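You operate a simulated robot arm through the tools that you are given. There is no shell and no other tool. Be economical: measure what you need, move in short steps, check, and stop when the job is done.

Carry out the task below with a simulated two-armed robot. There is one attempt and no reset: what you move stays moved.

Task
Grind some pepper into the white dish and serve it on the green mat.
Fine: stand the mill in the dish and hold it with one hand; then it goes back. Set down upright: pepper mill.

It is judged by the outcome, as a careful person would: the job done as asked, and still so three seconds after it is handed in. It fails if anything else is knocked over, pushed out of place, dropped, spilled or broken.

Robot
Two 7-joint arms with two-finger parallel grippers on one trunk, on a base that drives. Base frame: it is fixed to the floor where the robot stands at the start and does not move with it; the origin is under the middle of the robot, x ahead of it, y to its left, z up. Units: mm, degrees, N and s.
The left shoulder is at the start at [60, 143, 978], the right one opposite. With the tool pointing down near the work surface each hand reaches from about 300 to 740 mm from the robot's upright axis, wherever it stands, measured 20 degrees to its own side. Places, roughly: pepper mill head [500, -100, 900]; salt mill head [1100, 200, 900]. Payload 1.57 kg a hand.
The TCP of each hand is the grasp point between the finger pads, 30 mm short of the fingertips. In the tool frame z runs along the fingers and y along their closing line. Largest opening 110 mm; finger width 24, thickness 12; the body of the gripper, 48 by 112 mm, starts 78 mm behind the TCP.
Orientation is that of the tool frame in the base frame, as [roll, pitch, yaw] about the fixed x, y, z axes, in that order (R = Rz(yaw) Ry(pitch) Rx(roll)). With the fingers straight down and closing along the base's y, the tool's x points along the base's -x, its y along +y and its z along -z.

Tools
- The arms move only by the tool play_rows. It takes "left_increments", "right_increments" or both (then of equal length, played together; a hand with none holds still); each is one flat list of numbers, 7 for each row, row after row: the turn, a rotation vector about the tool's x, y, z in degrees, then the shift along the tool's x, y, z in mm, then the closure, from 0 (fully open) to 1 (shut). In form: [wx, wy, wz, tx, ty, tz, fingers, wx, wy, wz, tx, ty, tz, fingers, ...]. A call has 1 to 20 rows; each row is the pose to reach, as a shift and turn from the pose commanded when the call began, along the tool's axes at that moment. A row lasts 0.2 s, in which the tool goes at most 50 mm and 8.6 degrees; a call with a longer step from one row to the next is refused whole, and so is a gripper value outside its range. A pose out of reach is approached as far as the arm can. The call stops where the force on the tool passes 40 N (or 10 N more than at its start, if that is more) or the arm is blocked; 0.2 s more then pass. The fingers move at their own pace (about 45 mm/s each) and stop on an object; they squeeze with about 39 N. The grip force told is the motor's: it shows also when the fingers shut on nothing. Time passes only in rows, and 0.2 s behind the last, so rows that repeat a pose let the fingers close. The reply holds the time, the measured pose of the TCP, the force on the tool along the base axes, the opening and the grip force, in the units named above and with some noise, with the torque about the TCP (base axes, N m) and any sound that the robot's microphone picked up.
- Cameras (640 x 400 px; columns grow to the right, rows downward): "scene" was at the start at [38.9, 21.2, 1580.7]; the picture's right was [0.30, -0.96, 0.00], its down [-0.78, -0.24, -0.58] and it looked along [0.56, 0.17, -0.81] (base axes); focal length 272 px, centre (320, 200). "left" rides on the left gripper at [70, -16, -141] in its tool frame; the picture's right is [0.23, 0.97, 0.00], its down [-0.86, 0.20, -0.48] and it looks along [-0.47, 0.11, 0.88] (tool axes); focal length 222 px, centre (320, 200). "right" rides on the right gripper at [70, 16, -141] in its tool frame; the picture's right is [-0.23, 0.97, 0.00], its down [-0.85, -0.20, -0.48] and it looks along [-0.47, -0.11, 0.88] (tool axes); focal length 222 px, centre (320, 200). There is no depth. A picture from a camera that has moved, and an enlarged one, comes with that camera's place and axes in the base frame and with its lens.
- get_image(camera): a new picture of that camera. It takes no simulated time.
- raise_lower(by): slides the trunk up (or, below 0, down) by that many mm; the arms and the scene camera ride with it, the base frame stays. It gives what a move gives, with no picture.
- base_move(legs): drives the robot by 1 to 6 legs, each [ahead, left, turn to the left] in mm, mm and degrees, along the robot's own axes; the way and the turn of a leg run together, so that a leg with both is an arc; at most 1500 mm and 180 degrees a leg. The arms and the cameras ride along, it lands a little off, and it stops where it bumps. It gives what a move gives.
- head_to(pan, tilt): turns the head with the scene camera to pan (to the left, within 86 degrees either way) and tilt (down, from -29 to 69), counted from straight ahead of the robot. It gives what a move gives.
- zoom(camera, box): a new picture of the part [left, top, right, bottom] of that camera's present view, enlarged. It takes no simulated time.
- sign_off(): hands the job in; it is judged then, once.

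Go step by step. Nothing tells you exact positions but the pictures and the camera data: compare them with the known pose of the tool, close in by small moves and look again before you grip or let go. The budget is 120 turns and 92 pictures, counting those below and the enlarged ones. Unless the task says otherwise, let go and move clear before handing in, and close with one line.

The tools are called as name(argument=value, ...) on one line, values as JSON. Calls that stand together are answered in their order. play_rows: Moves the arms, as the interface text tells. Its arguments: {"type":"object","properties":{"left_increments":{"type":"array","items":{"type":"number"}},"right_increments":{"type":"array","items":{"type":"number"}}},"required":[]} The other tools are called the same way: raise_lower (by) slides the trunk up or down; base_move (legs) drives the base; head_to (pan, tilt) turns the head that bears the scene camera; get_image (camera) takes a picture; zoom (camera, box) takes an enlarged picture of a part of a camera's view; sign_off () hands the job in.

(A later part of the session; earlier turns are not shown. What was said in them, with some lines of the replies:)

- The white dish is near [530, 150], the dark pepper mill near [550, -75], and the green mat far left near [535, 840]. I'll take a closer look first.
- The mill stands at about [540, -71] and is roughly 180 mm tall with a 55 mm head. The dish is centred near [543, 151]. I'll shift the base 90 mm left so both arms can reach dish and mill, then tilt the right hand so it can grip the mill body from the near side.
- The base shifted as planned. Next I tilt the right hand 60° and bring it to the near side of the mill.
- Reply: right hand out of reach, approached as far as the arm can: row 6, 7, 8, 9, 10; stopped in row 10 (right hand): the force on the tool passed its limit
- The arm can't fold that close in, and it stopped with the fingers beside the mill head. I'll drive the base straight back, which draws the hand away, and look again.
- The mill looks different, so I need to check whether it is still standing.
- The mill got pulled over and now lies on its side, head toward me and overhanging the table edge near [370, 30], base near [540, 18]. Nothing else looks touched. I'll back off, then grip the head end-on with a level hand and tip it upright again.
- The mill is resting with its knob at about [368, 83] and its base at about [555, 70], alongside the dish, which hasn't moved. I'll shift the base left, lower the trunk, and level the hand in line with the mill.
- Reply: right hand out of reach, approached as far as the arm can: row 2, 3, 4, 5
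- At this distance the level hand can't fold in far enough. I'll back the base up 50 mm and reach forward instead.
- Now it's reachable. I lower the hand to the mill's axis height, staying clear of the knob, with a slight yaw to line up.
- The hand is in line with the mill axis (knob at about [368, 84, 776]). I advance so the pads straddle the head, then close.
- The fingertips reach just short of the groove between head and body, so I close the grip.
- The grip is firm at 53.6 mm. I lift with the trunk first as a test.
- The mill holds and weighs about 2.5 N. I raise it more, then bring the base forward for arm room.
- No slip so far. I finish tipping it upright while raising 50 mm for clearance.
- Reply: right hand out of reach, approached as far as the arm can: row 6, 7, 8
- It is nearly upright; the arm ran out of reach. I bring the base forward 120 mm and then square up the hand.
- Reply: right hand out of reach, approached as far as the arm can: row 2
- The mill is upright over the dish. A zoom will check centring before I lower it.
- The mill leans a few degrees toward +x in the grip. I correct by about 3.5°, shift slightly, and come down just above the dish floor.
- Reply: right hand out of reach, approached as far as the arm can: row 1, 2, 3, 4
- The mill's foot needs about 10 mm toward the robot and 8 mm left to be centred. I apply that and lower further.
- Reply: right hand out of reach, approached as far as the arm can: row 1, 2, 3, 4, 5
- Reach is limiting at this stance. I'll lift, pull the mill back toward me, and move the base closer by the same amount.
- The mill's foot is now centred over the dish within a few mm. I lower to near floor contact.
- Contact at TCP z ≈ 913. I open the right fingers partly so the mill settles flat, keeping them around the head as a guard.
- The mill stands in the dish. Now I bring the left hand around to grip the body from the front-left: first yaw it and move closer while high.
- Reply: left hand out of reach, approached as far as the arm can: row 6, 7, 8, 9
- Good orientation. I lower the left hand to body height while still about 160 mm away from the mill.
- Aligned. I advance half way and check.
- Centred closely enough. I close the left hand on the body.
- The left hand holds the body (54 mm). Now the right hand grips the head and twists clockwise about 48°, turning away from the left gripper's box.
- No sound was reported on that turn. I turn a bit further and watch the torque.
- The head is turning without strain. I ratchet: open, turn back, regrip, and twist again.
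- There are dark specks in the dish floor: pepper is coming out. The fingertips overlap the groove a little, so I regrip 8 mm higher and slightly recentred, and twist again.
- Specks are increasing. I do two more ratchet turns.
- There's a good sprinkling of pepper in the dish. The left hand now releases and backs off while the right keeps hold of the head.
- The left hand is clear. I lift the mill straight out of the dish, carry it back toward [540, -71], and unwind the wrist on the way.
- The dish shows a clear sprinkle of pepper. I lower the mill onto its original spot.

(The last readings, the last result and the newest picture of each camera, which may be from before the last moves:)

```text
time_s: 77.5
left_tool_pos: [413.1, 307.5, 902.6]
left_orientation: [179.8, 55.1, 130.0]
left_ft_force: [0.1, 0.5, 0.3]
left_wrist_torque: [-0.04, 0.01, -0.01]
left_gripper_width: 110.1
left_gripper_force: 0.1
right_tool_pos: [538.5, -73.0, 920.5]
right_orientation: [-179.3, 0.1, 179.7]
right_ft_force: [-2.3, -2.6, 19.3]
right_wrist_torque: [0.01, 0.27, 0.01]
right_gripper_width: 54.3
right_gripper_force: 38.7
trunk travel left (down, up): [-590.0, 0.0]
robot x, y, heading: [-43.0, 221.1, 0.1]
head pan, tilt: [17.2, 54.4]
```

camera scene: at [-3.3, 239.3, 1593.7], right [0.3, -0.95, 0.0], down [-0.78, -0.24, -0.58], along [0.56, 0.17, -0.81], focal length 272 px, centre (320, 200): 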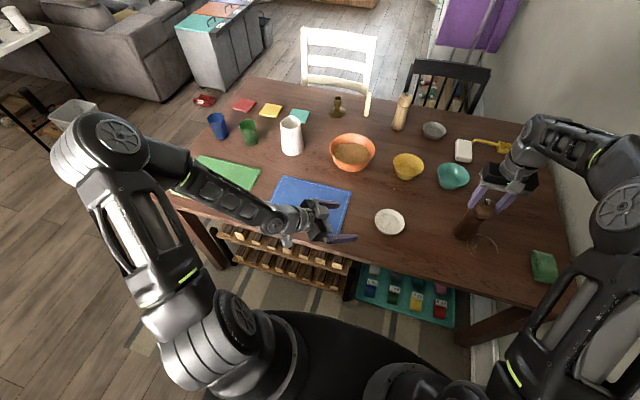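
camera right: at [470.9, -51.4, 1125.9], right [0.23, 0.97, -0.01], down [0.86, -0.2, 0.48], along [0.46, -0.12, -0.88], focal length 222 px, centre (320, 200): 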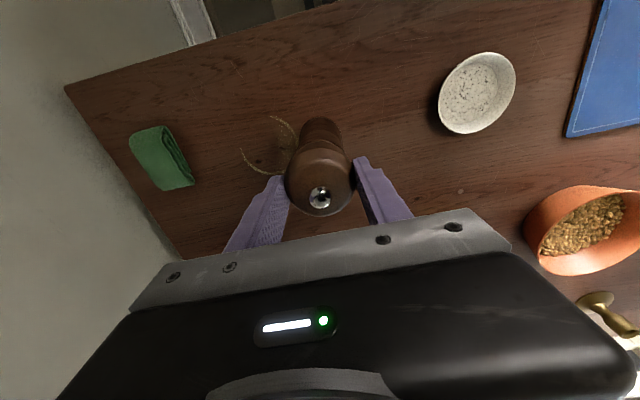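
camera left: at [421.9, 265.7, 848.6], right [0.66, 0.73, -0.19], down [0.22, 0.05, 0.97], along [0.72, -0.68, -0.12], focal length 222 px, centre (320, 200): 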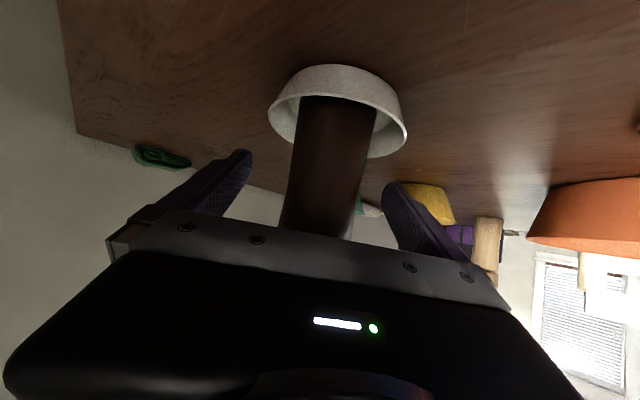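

Firm contact. I ease off 2 mm, open fully, and rise straight up.

play_rows(right_increments=[0, 0, 0, 0, 0, -2, 1, 0, 0, 0, 0, 0, -2, 0.45, 0, 0, 0, 0, 0, -2, 0.3, 0, 0, 0, 0, 0, -2, 0, 0, 0, 0, 0, 0, -2, 0, 0, 0, 0, 0, 0, -2, 0, 0, 0, 0, 0, 0, -25, 0, 0, 0, 0, 0, 0, -60, 0, 0, 0, 0, 0, 0, -100, 0, 0, 0, 0, 0, 0, -140, 0, 0, 0, 0, 0, 0, -140, 0])

get_image(camera="scene")

get_image(camera="right")

```text
time_s: 80.0
left_tool_pos: [415.3, 306.4, 901.9]
left_orientation: [179.9, 55.0, 130.1]
left_ft_force: [0.4, 0.2, 0.0]
left_wrist_torque: [0.03, 0.01, 0.07]
left_gripper_width: 110.1
left_gripper_force: 0.0
right_tool_pos: [539.7, -70.4, 1055.8]
right_orientation: [-179.2, 0.0, 179.7]
right_ft_force: [0.5, 0.8, 0.7]
right_wrist_torque: [0.0, -0.02, 0.01]
right_gripper_width: 109.7
right_gripper_force: 0.0
trunk travel left (down, up): [-590.0, 0.0]
robot x, y, heading: [-41.7, 215.4, -0.0]
head pan, tilt: [17.2, 54.4]
```

```text
28 pictures are left
camera scene: at [-3.2, 239.5, 1593.7], right [0.3, -0.95, 0.0], down [-0.78, -0.24, -0.58], along [0.56, 0.17, -0.81], focal length 272 px, centre (320, 200)
```

scene: 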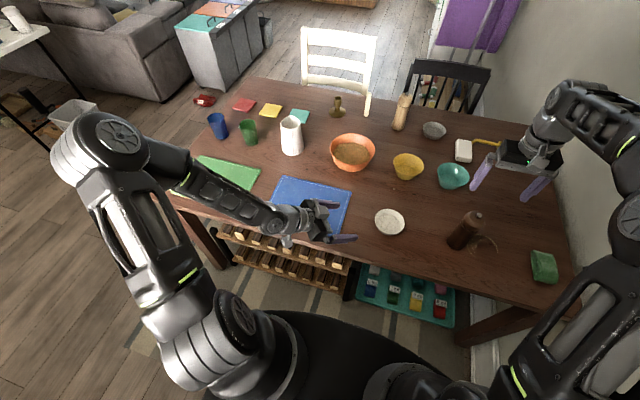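

```text
27 pictures are left
camera right: at [470.0, -52.8, 1199.0], right [0.23, 0.97, -0.01], down [0.85, -0.2, 0.48], along [0.46, -0.12, -0.88], focal length 222 px, centre (320, 200)
```

right: 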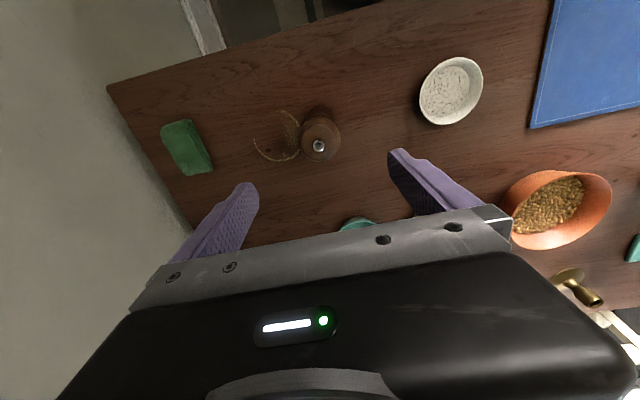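

The mill is upright on its spot at about [538, -73], and the pepper is in the dish. Next I measure the dish precisely for a rim pinch with the left hand.

zoom(camera="right", box=[380, 30, 540, 150])

zoom(camera="scene", box=[340, 180, 440, 260])

```text
3.33 times, centred on (460, 90) of right
camera zoom: at [470.0, -52.8, 1199.0], right [0.23, 0.97, -0.01], down [0.85, -0.2, 0.48], along [0.46, -0.12, -0.88], focal length 740 px, centre (-147, 567)
```

zoom: 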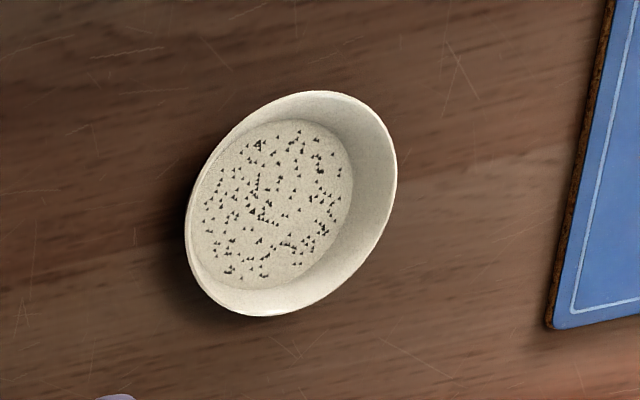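

```text
5.00 times, centred on (390, 220) of scene
camera zoom: at [-3.2, 239.5, 1593.7], right [0.3, -0.95, 0.0], down [-0.78, -0.24, -0.58], along [0.56, 0.17, -0.81], focal length 1362 px, centre (-30, 100)
```

zoom: 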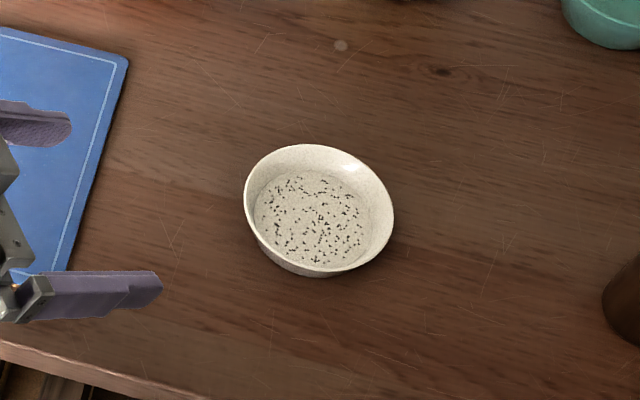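

There's plenty of pepper. The dish rim is centred near [537, 151], about 103 mm across, at z ≈ 785. I return the left hand to pointing straight down above its left rim.

play_rows(left_increments=[0, 7, 0, -20, 0, -14, 0, 0, 14, 0, -40, 0, -28, 0, 0, 21, 0, -60, 0, -42, 0, 0, 28, 0, -80, 0, -56, 0, 0, 35, 0, -98, 0, -69, 0, 0, 42, 0, -98, 0, -69, 0, 0, 49, 0, -98, 0, -69, 0, 0, 55, 0, -98, 0, -69, 0, 0, 55, 0, -98, 0, -69, 0])

play_rows(left_increments=[0, 0, -7.5, 0, 0, 0, 0, 0, 0, -15, 0, 0, 0, 0, 0, 0, -22.5, 0, 0, 0, 0, 0, 0, -30, 0, 0, 0, 0, 0, 0, -37.5, 0, 0, 0, 0, 0, 0, -45, 0, 0, 0, 0, 0, 0, -50, 0, 0, 0, 0, 0, 0, -50, 0, 0, 0, 0])

```text
time_s: 82.0
left_tool_pos: [416.0, 307.5, 1020.9]
left_orientation: [-179.9, -0.1, 130.1]
left_ft_force: [-0.1, -1.2, -0.2]
left_wrist_torque: [0.01, 0.04, 0.01]
left_gripper_width: 109.7
left_gripper_force: 0.0
right_tool_pos: [538.6, -69.4, 1057.1]
right_orientation: [-179.4, 0.0, 179.7]
right_ft_force: [-0.1, -0.6, -0.5]
right_wrist_torque: [0.01, -0.02, -0.03]
right_gripper_width: 109.8
right_gripper_force: 0.1
trunk travel left (down, up): [-590.0, 0.0]
robot x, y, heading: [-42.7, 218.4, 0.2]
head pan, tilt: [17.2, 54.4]
```

```text
time_s: 83.8
left_tool_pos: [415.5, 306.1, 1020.5]
left_orientation: [-180.0, 0.0, -179.9]
left_ft_force: [-0.2, 0.7, -0.6]
left_wrist_torque: [0.03, -0.01, 0.0]
left_gripper_width: 109.8
left_gripper_force: 0.1
right_tool_pos: [539.5, -70.8, 1055.9]
right_orientation: [-179.5, -0.1, 179.6]
right_ft_force: [-0.2, 0.1, 0.9]
right_wrist_torque: [0.01, 0.01, 0.01]
right_gripper_width: 110.0
right_gripper_force: 0.0
trunk travel left (down, up): [-590.0, 0.0]
robot x, y, heading: [-42.1, 217.9, 0.0]
head pan, tilt: [17.2, 54.4]
```

play_rows(left_increments=[0, 0, 0, -24, -21, 20, 0.2, 0, 0, 0, -48, -42, 45, 0.4, 0, 0, 0, -72, -64, 70, 0.5, 0, 0, 0, -96, -85, 100, 0.55, 0, 0, 0, -121, -106, 130, 0.55, 0, 0, 0, -121, -106, 150, 0.55, 0, 0, 0, -121, -106, 150, 0.55])

get_image(camera="left")

zoom(camera="scene", box=[320, 150, 460, 260])

```text
time_s: 85.3
left_tool_pos: [535.9, 200.8, 869.2]
left_orientation: [-180.0, -0.1, -179.9]
left_ft_force: [-0.8, 0.2, 0.5]
left_wrist_torque: [-0.01, -0.03, 0.0]
left_gripper_width: 49.4
left_gripper_force: 0.0
right_tool_pos: [539.8, -70.9, 1057.2]
right_orientation: [-179.3, -0.1, 179.6]
right_ft_force: [0.3, 0.3, -0.8]
right_wrist_torque: [0.01, -0.02, -0.01]
right_gripper_width: 110.2
right_gripper_force: 0.1
trunk travel left (down, up): [-590.0, 0.0]
robot x, y, heading: [-42.0, 219.6, 0.2]
head pan, tilt: [17.2, 54.4]
```

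```text
24 pictures are left
camera left: at [465.1, 183.7, 1010.5], right [-0.23, 0.97, 0.0], down [0.86, 0.2, 0.48], along [0.47, 0.11, -0.88], focal length 222 px, centre (320, 200)
```

left: 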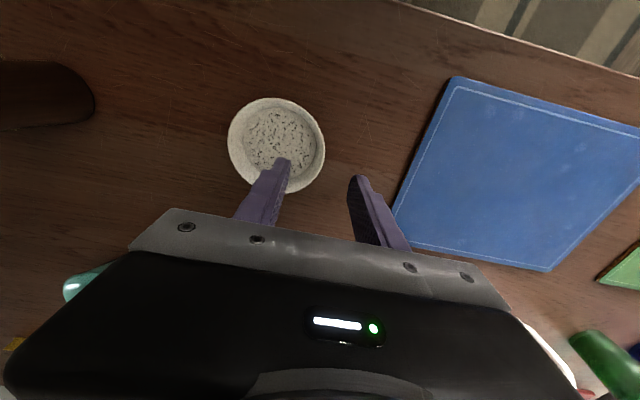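

```text
3.64 times, centred on (390, 205) of scene
camera zoom: at [-3.3, 239.3, 1593.7], right [0.3, -0.95, 0.0], down [-0.78, -0.24, -0.58], along [0.56, 0.17, -0.81], focal length 991 px, centre (66, 182)
```

zoom: 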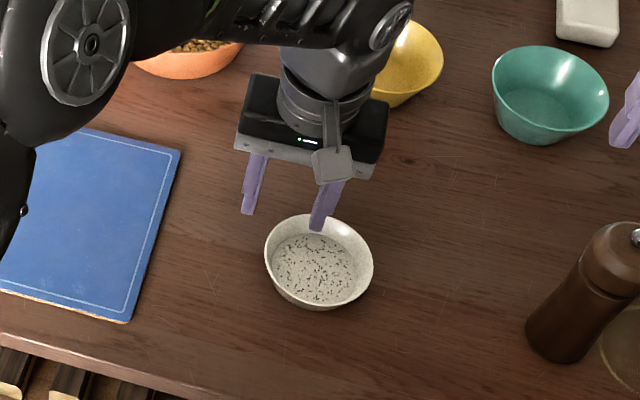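

The pads straddle the left rim with one finger inside. I lower to just above the floor of the dish.

play_rows(left_increments=[0, 0, 0, 1, 2, 25, 0.55, 0, 0, 0, 1, 2, 50, 0.55, 0, 0, 0, 1, 2, 65, 0.55, 0, 0, 0, 1, 2, 71, 0.55, 0, 0, 0, 1, 2, 71, 0.55])

get_image(camera="left")

zoom(camera="scene", box=[340, 170, 440, 250])

```text
time_s: 86.5
left_tool_pos: [535.8, 201.1, 799.3]
left_orientation: [-180.0, 0.0, -180.0]
left_ft_force: [0.1, -0.2, -0.3]
left_wrist_torque: [0.03, -0.01, -0.01]
left_gripper_width: 49.3
left_gripper_force: 0.0
right_tool_pos: [539.8, -70.4, 1055.4]
right_orientation: [-179.4, 0.0, 179.6]
right_ft_force: [0.5, 0.1, 0.3]
right_wrist_torque: [-0.01, 0.0, 0.0]
right_gripper_width: 109.7
right_gripper_force: 0.0
trunk travel left (down, up): [-590.0, 0.0]
robot x, y, heading: [-44.7, 221.5, 0.0]
head pan, tilt: [17.2, 54.4]
```

```text
22 pictures are left
camera left: at [464.6, 185.4, 940.4], right [-0.23, 0.97, 0.0], down [0.85, 0.2, 0.48], along [0.47, 0.11, -0.88], focal length 222 px, centre (320, 200)
```

left: 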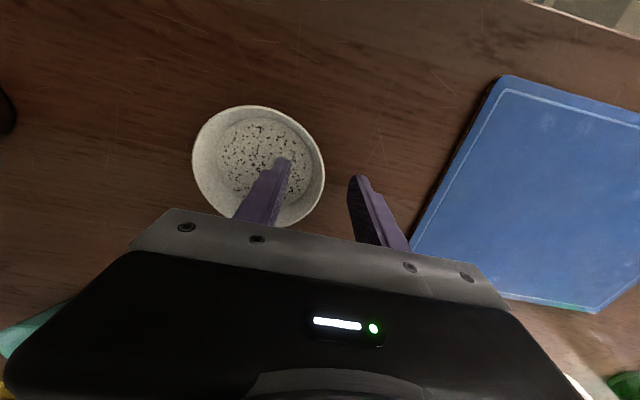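

```text
5.00 times, centred on (390, 210) of scene
camera zoom: at [-3.5, 239.6, 1593.7], right [0.3, -0.95, 0.0], down [-0.78, -0.24, -0.58], along [0.56, 0.17, -0.81], focal length 1362 px, centre (-30, 150)
```

zoom: 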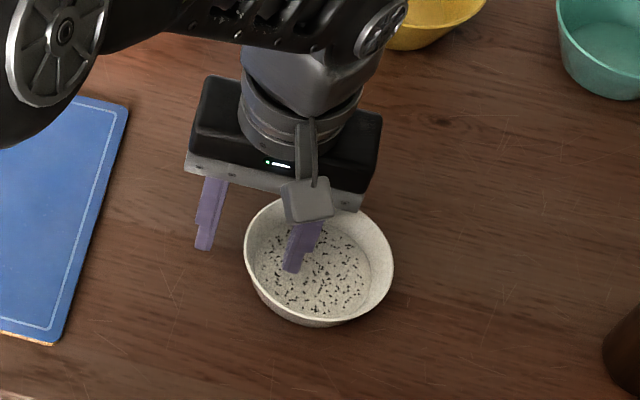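

play_rows(left_increments=[0, 0, 0, 0, 1, 0, 0.7, 0, 0, 0, 0, 1, 0, 0.85, 0, 0, 0, 0, 1, 0, 0.95, 0, 0, 0, 0, 1, 0, 1, 0, 0, 0, 0, 1, 0, 1, 0, 0, 0, 0, 1, 0, 1])

get_image(camera="left")

```text
time_s: 88.0
left_tool_pos: [535.2, 202.7, 798.1]
left_orientation: [-180.0, 0.0, -179.9]
left_ft_force: [0.4, 0.2, 3.6]
left_wrist_torque: [-0.18, -0.17, 0.15]
left_gripper_width: 3.9
left_gripper_force: 24.0
right_tool_pos: [538.8, -71.1, 1056.8]
right_orientation: [-179.4, -0.1, 179.6]
right_ft_force: [-0.5, 0.7, 0.5]
right_wrist_torque: [-0.02, 0.02, -0.01]
right_gripper_width: 110.2
right_gripper_force: 0.1
trunk travel left (down, up): [-590.0, 0.0]
robot x, y, heading: [-39.5, 218.2, 0.0]
head pan, tilt: [17.2, 54.4]
```

```text
20 pictures are left
camera left: at [464.6, 186.5, 940.7], right [-0.23, 0.97, 0.0], down [0.85, 0.2, 0.48], along [0.47, 0.11, -0.88], focal length 222 px, centre (320, 200)
```

left: 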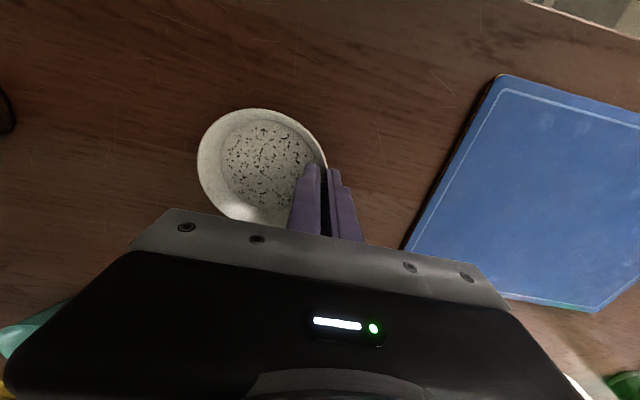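

The rim is pinched (3.9 mm wall). I lift a little to test.

play_rows(left_increments=[0, 0, 0, 0, 0, -5, 1, 0, 0, 0, 0, 0, -12, 1, 0, 0, 0, 0, 0, -20, 1, 0, 0, 0, 0, 0, -20, 1])

zoom(camera="scene", box=[340, 160, 440, 240])

get_image(camera="left")

```text
time_s: 89.0
left_tool_pos: [535.6, 203.1, 818.9]
left_orientation: [180.0, 0.1, -180.0]
left_ft_force: [0.5, 0.3, 0.8]
left_wrist_torque: [-0.16, -0.01, -0.01]
left_gripper_width: 2.2
left_gripper_force: 23.1
right_tool_pos: [539.8, -70.9, 1056.6]
right_orientation: [-179.5, -0.1, 179.6]
right_ft_force: [0.7, -0.4, 0.0]
right_wrist_torque: [0.01, 0.01, 0.03]
right_gripper_width: 109.8
right_gripper_force: 0.0
trunk travel left (down, up): [-590.0, 0.0]
robot x, y, heading: [-45.5, 216.4, 0.1]
head pan, tilt: [17.2, 54.4]
```

```text
5.00 times, centred on (390, 200) of scene
camera zoom: at [-3.5, 239.5, 1593.7], right [0.3, -0.95, 0.0], down [-0.78, -0.24, -0.58], along [0.56, 0.17, -0.81], focal length 1362 px, centre (-30, 200)
```

zoom: 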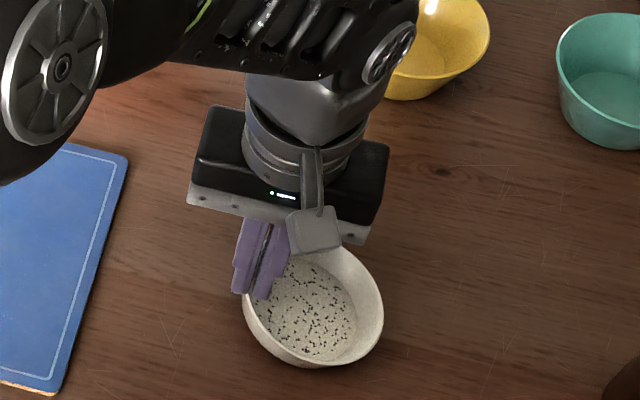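

```text
18 pictures are left
camera left: at [464.5, 186.2, 960.1], right [-0.23, 0.97, 0.0], down [0.86, 0.2, 0.48], along [0.47, 0.11, -0.88], focal length 222 px, centre (320, 200)
```

left: 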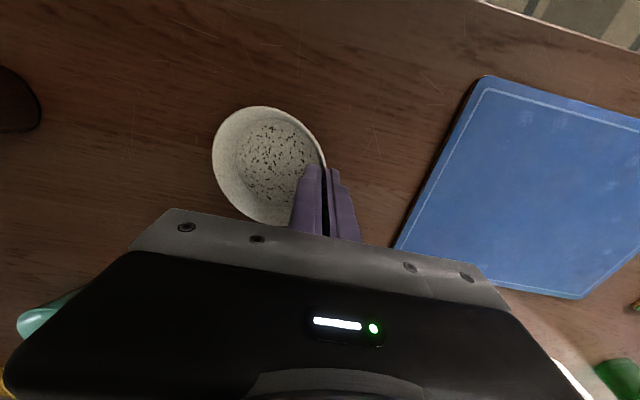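

The dish tilts in the grip because its sloped wall aligned with the pads. I roll the hand about 13° to level it, raising slightly.

play_rows(left_increments=[3, 0, 0, 0, 0, -3, 1, 6, 0, 0, 0, 0, -7, 1, 9, 0, 0, 0, 0, -12, 1, 13, 0, 0, 0, 0, -18, 1, 13, 0, 0, 0, 0, -25, 1, 13, 0, 0, 0, 0, -25, 1])

zoom(camera="scene", box=[340, 160, 440, 240])

get_image(camera="right")

```text
time_s: 90.3
left_tool_pos: [535.4, 203.9, 843.6]
left_orientation: [-167.0, 0.0, -179.9]
left_ft_force: [0.1, -0.6, -1.7]
left_wrist_torque: [0.05, 0.0, -0.03]
left_gripper_width: 2.1
left_gripper_force: 24.0
right_tool_pos: [539.3, -70.9, 1057.5]
right_orientation: [-179.4, -0.1, 179.7]
right_ft_force: [-0.4, -0.5, -0.7]
right_wrist_torque: [-0.01, 0.0, -0.02]
right_gripper_width: 109.8
right_gripper_force: 0.1
trunk travel left (down, up): [-590.0, 0.0]
robot x, y, heading: [-41.5, 213.5, -0.0]
head pan, tilt: [17.2, 54.4]
```

```text
5.00 times, centred on (390, 200) of scene
camera zoom: at [-3.3, 239.8, 1593.7], right [0.3, -0.95, 0.0], down [-0.78, -0.24, -0.58], along [0.56, 0.17, -0.81], focal length 1362 px, centre (-30, 200)
```

zoom: 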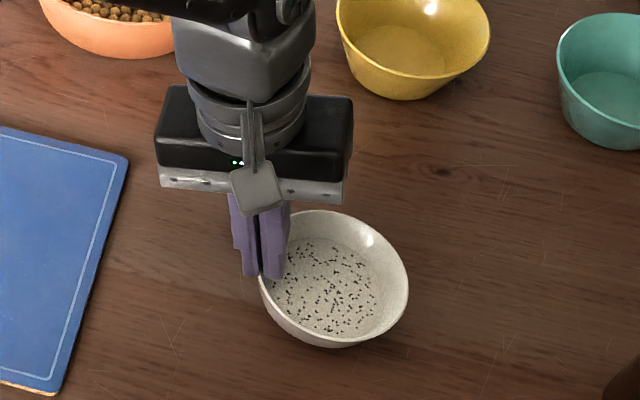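

```text
16 pictures are left
camera right: at [470.0, -52.5, 1198.7], right [0.23, 0.97, -0.01], down [0.85, -0.2, 0.48], along [0.46, -0.12, -0.88], focal length 222 px, centre (320, 200)
```

right: 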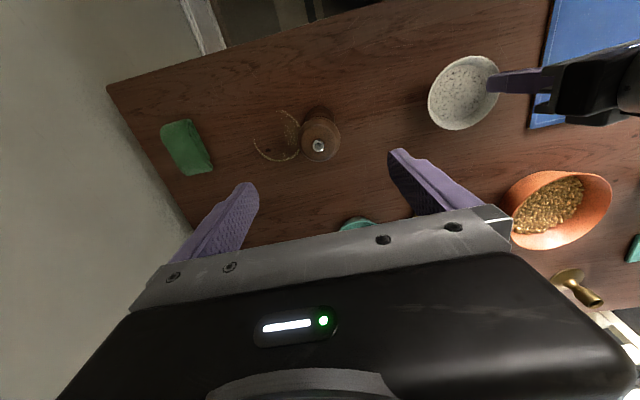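

The dish is level with its pepper. I raise it a bit more and drive left toward the green mat, centred near [541, 836].

play_rows(left_increments=[0, 0, 0, 0, 0, -15, 1, 0, 0, 0, 0, 0, -30, 1, 0, 0, 0, 0, 0, -30, 1])

base_move(legs=[[0, 340, 0], [0, 340, 0]])

get_image(camera="scene")

```text
time_s: 91.2
left_tool_pos: [534.1, 209.9, 871.3]
left_orientation: [-167.0, 0.1, -179.9]
left_ft_force: [0.5, -0.3, -2.0]
left_wrist_torque: [0.04, 0.01, -0.03]
left_gripper_width: 2.1
left_gripper_force: 24.1
right_tool_pos: [538.8, -70.5, 1056.7]
right_orientation: [-179.4, -0.2, 179.6]
right_ft_force: [0.1, 0.1, -0.2]
right_wrist_torque: [-0.01, 0.02, -0.02]
right_gripper_width: 110.1
right_gripper_force: 0.0
trunk travel left (down, up): [-590.0, 0.0]
robot x, y, heading: [-40.0, 216.5, -0.2]
head pan, tilt: [17.2, 54.4]
```

```text
time_s: 95.2
left_tool_pos: [530.4, 885.4, 871.8]
left_orientation: [-167.0, 0.1, -179.8]
left_ft_force: [-0.4, 0.0, -1.3]
left_wrist_torque: [0.05, 0.0, 0.01]
left_gripper_width: 2.0
left_gripper_force: 23.6
right_tool_pos: [536.8, 604.6, 1057.0]
right_orientation: [-179.3, -0.1, 179.8]
right_ft_force: [-0.4, 0.8, 0.7]
right_wrist_torque: [-0.02, -0.03, -0.01]
right_gripper_width: 109.9
right_gripper_force: 0.2
trunk travel left (down, up): [-590.0, 0.0]
robot x, y, heading: [-46.5, 891.7, -0.1]
head pan, tilt: [17.2, 54.4]
```

```text
15 pictures are left
camera scene: at [-7.2, 913.5, 1593.7], right [0.3, -0.95, 0.0], down [-0.78, -0.24, -0.58], along [0.56, 0.17, -0.81], focal length 272 px, centre (320, 200)
```

scene: 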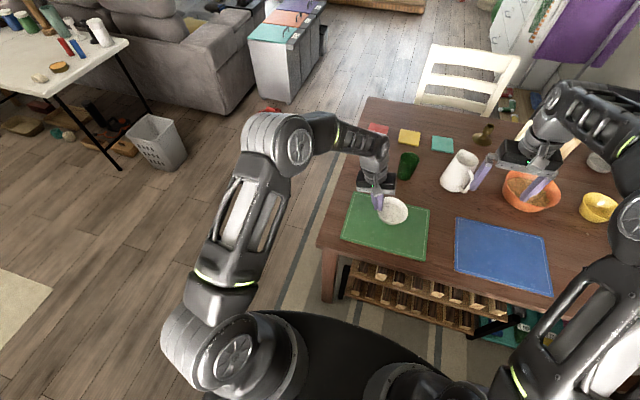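

I'm over the green mat. I lower most of the way with an 8 mm forward correction.

play_rows(left_increments=[0, 0, 0, -4, 4, 19, 1, 0, 0, 0, -8, 9, 39, 1, 0, 0, 0, -8, 12, 54, 1, 0, 0, 0, -8, 12, 54, 1])

zoom(camera="scene", box=[330, 170, 450, 270])

get_image(camera="right")

```text
time_s: 96.2
left_tool_pos: [538.3, 884.4, 816.4]
left_orientation: [-167.1, 0.1, -179.9]
left_ft_force: [0.4, 0.2, -0.8]
left_wrist_torque: [0.06, 0.02, 0.02]
left_gripper_width: 2.1
left_gripper_force: 23.5
right_tool_pos: [537.2, 603.9, 1057.0]
right_orientation: [-179.5, -0.1, 179.8]
right_ft_force: [-0.6, -0.1, -0.6]
right_wrist_torque: [0.01, 0.0, 0.0]
right_gripper_width: 110.0
right_gripper_force: 0.0
trunk travel left (down, up): [-590.0, 0.0]
robot x, y, heading: [-44.0, 896.6, 0.3]
head pan, tilt: [17.2, 54.4]
```

```text
4.00 times, centred on (390, 220) of scene
camera zoom: at [-7.3, 912.4, 1593.7], right [0.3, -0.95, 0.0], down [-0.78, -0.24, -0.58], along [0.56, 0.17, -0.81], focal length 1090 px, centre (40, 120)
```

zoom: 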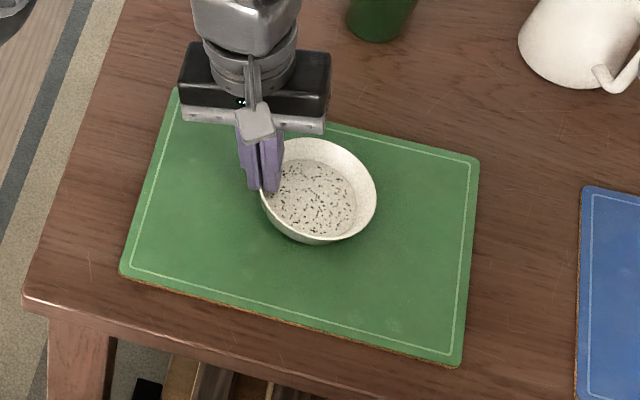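

```text
13 pictures are left
camera right: at [466.8, 621.4, 1198.7], right [0.23, 0.97, -0.01], down [0.86, -0.2, 0.48], along [0.46, -0.12, -0.88], focal length 222 px, centre (320, 200)
```

right: 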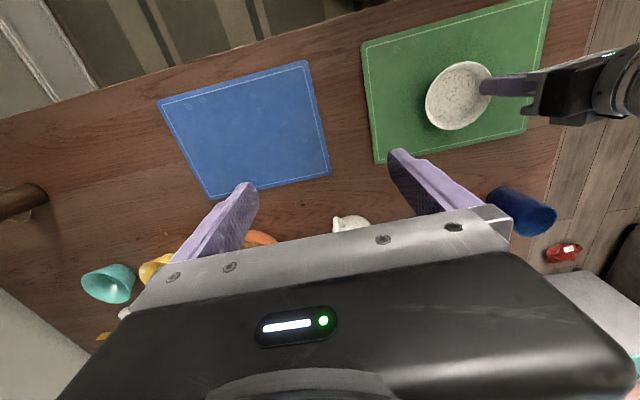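

Well centred on the mat. I lower slowly to contact.

play_rows(left_increments=[0, 0, 0, 0, 1, 4, 1, 0, 0, 0, 0, 2, 7, 1, 0, 0, 0, 0, 2, 9, 1, 0, 0, 0, 0, 2, 9, 1])

```text
time_s: 97.2
left_tool_pos: [537.5, 883.7, 807.2]
left_orientation: [-167.0, 0.0, -179.8]
left_ft_force: [0.4, 1.0, 0.0]
left_wrist_torque: [-0.05, -0.01, 0.04]
left_gripper_width: 2.0
left_gripper_force: 23.8
right_tool_pos: [536.3, 603.5, 1057.0]
right_orientation: [-179.4, -0.1, 179.9]
right_ft_force: [0.2, -0.1, -0.3]
right_wrist_torque: [-0.02, 0.01, 0.0]
right_gripper_width: 109.6
right_gripper_force: 0.1
trunk travel left (down, up): [-590.0, 0.0]
robot x, y, heading: [-43.8, 888.2, 0.2]
head pan, tilt: [17.2, 54.4]
```

play_rows(left_increments=[0, 0, 0, 0, 0, 1, 1, 0, 0, 0, 0, 1, 3, 1, 0, 0, 0, 0, 1, 3, 1])

zoom(camera="scene", box=[360, 180, 440, 240])

```text
time_s: 98.0
left_tool_pos: [537.8, 882.4, 803.7]
left_orientation: [-167.0, 0.0, -179.8]
left_ft_force: [0.1, 1.3, 6.1]
left_wrist_torque: [-0.17, -0.21, 0.02]
left_gripper_width: 2.1
left_gripper_force: 24.1
right_tool_pos: [536.6, 602.2, 1057.0]
right_orientation: [-179.4, -0.1, 179.8]
right_ft_force: [0.2, 0.3, -0.4]
right_wrist_torque: [-0.02, -0.02, -0.03]
right_gripper_width: 110.0
right_gripper_force: 0.1
trunk travel left (down, up): [-590.0, 0.0]
robot x, y, heading: [-46.3, 893.2, -0.0]
head pan, tilt: [17.2, 54.4]
```

```text
6.67 times, centred on (400, 210) of scene
camera zoom: at [-8.0, 912.6, 1593.8], right [0.3, -0.95, 0.0], down [-0.78, -0.24, -0.58], along [0.56, 0.17, -0.81], focal length 1817 px, centre (-213, 133)
```

zoom: 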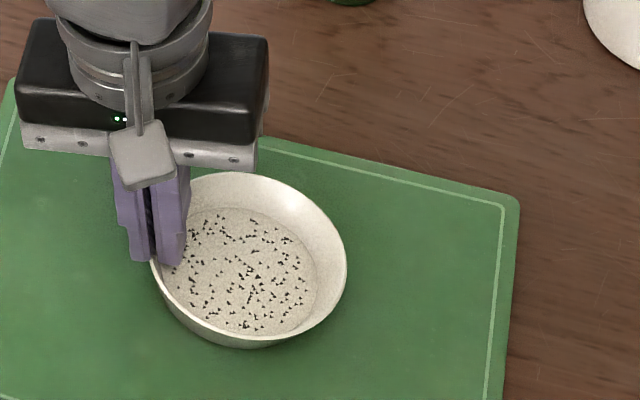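

The dish is seated. I open gently and withdraw along the finger direction.

play_rows(left_increments=[0, 0, 0, 0, 0, 0, 0.9, 0, 0, 0, 0, 0, 0, 0.75, 0, 0, 0, 0, 0, 0, 0.72, 0, 0, 0, 0, 0, 0, 0.72, 0, 0, 0, 0, 0, -15, 0.72, 0, 0, 0, 0, 0, -35, 0.72, 0, 0, 0, 0, 0, -65, 0.72, 0, 0, 0, 0, 0, -105, 0.72, 0, 0, 0, 0, 0, -145, 0.72, 0, 0, 0, 0, 0, -145, 0.72])

get_image(camera="scene")

zoom(camera="scene", box=[330, 170, 450, 270])

```text
time_s: 100.2
left_tool_pos: [538.5, 916.4, 945.1]
left_orientation: [-167.0, 0.0, -179.9]
left_ft_force: [1.0, 0.3, -0.3]
left_wrist_torque: [0.01, 0.03, 0.04]
left_gripper_width: 30.7
left_gripper_force: 0.0
right_tool_pos: [536.9, 602.7, 1055.7]
right_orientation: [-179.3, -0.1, 179.8]
right_ft_force: [0.3, -0.4, -0.1]
right_wrist_torque: [0.01, 0.0, -0.01]
right_gripper_width: 109.9
right_gripper_force: 0.1
trunk travel left (down, up): [-590.0, 0.0]
robot x, y, heading: [-44.2, 894.0, 0.1]
head pan, tilt: [17.2, 54.4]
```

```text
11 pictures are left
camera scene: at [-6.9, 912.3, 1593.7], right [0.3, -0.95, 0.0], down [-0.78, -0.24, -0.58], along [0.56, 0.17, -0.81], focal length 272 px, centre (320, 200)
```

scene: 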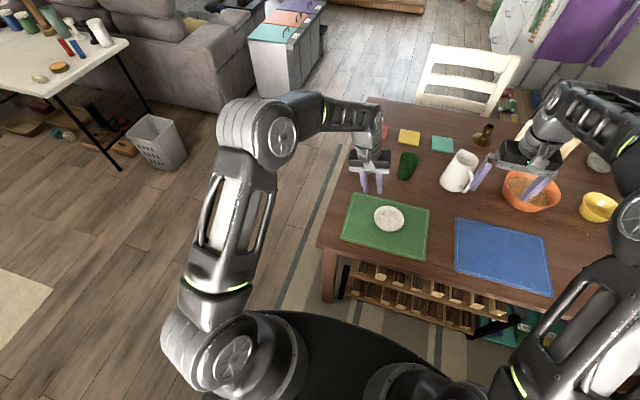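

```text
4.00 times, centred on (390, 220) of scene
camera zoom: at [-6.9, 912.3, 1593.7], right [0.3, -0.95, 0.0], down [-0.78, -0.24, -0.58], along [0.56, 0.17, -0.81], focal length 1090 px, centre (40, 120)
```

zoom: 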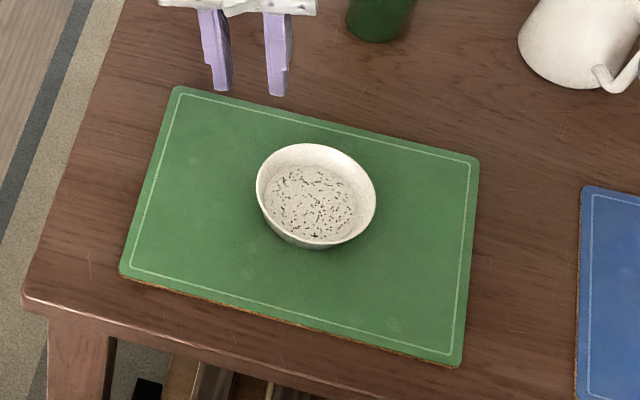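

The dish sits flat on the green mat with its pepper. One last look to the right at the mill.

head_to(pan=-45, tilt=40)

get_image(camera="scene")

```text
time_s: 101.5
left_tool_pos: [537.7, 916.8, 945.2]
left_orientation: [-167.0, 0.0, -179.8]
left_ft_force: [-1.2, 0.8, 0.1]
left_wrist_torque: [0.02, 0.01, 0.01]
left_gripper_width: 30.7
left_gripper_force: 0.1
right_tool_pos: [534.6, 602.3, 1057.3]
right_orientation: [-179.4, -0.1, 179.9]
right_ft_force: [-0.4, 0.4, 0.2]
right_wrist_torque: [0.0, 0.02, -0.02]
right_gripper_width: 110.0
right_gripper_force: 0.0
trunk travel left (down, up): [-590.0, 0.0]
robot x, y, heading: [-45.5, 889.0, 0.3]
head pan, tilt: [-45.0, 40.0]
```

```text
9 pictures are left
camera scene: at [-16.3, 830.8, 1613.6], right [-0.7, -0.71, 0.0], down [-0.46, 0.45, -0.77], along [0.54, -0.54, -0.64], focal length 272 px, centre (320, 200)
```

scene: 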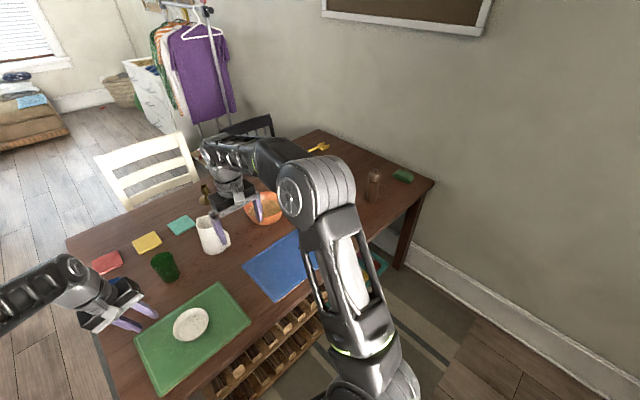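

The mill stands upright on its spot, the peppered dish is on the green mat, and both hands are clear, so I'm handing in.

sign_off()

```text
The job is handed in.
```

The white dish, with pepper ground into it, is on the green mat, and the pepper mill is back upright at about its original spot. While first reaching for the mill I knocked it over; it rolled up against the dish, and I stood it up again. As far as I could see, nothing else was moved or spilled.
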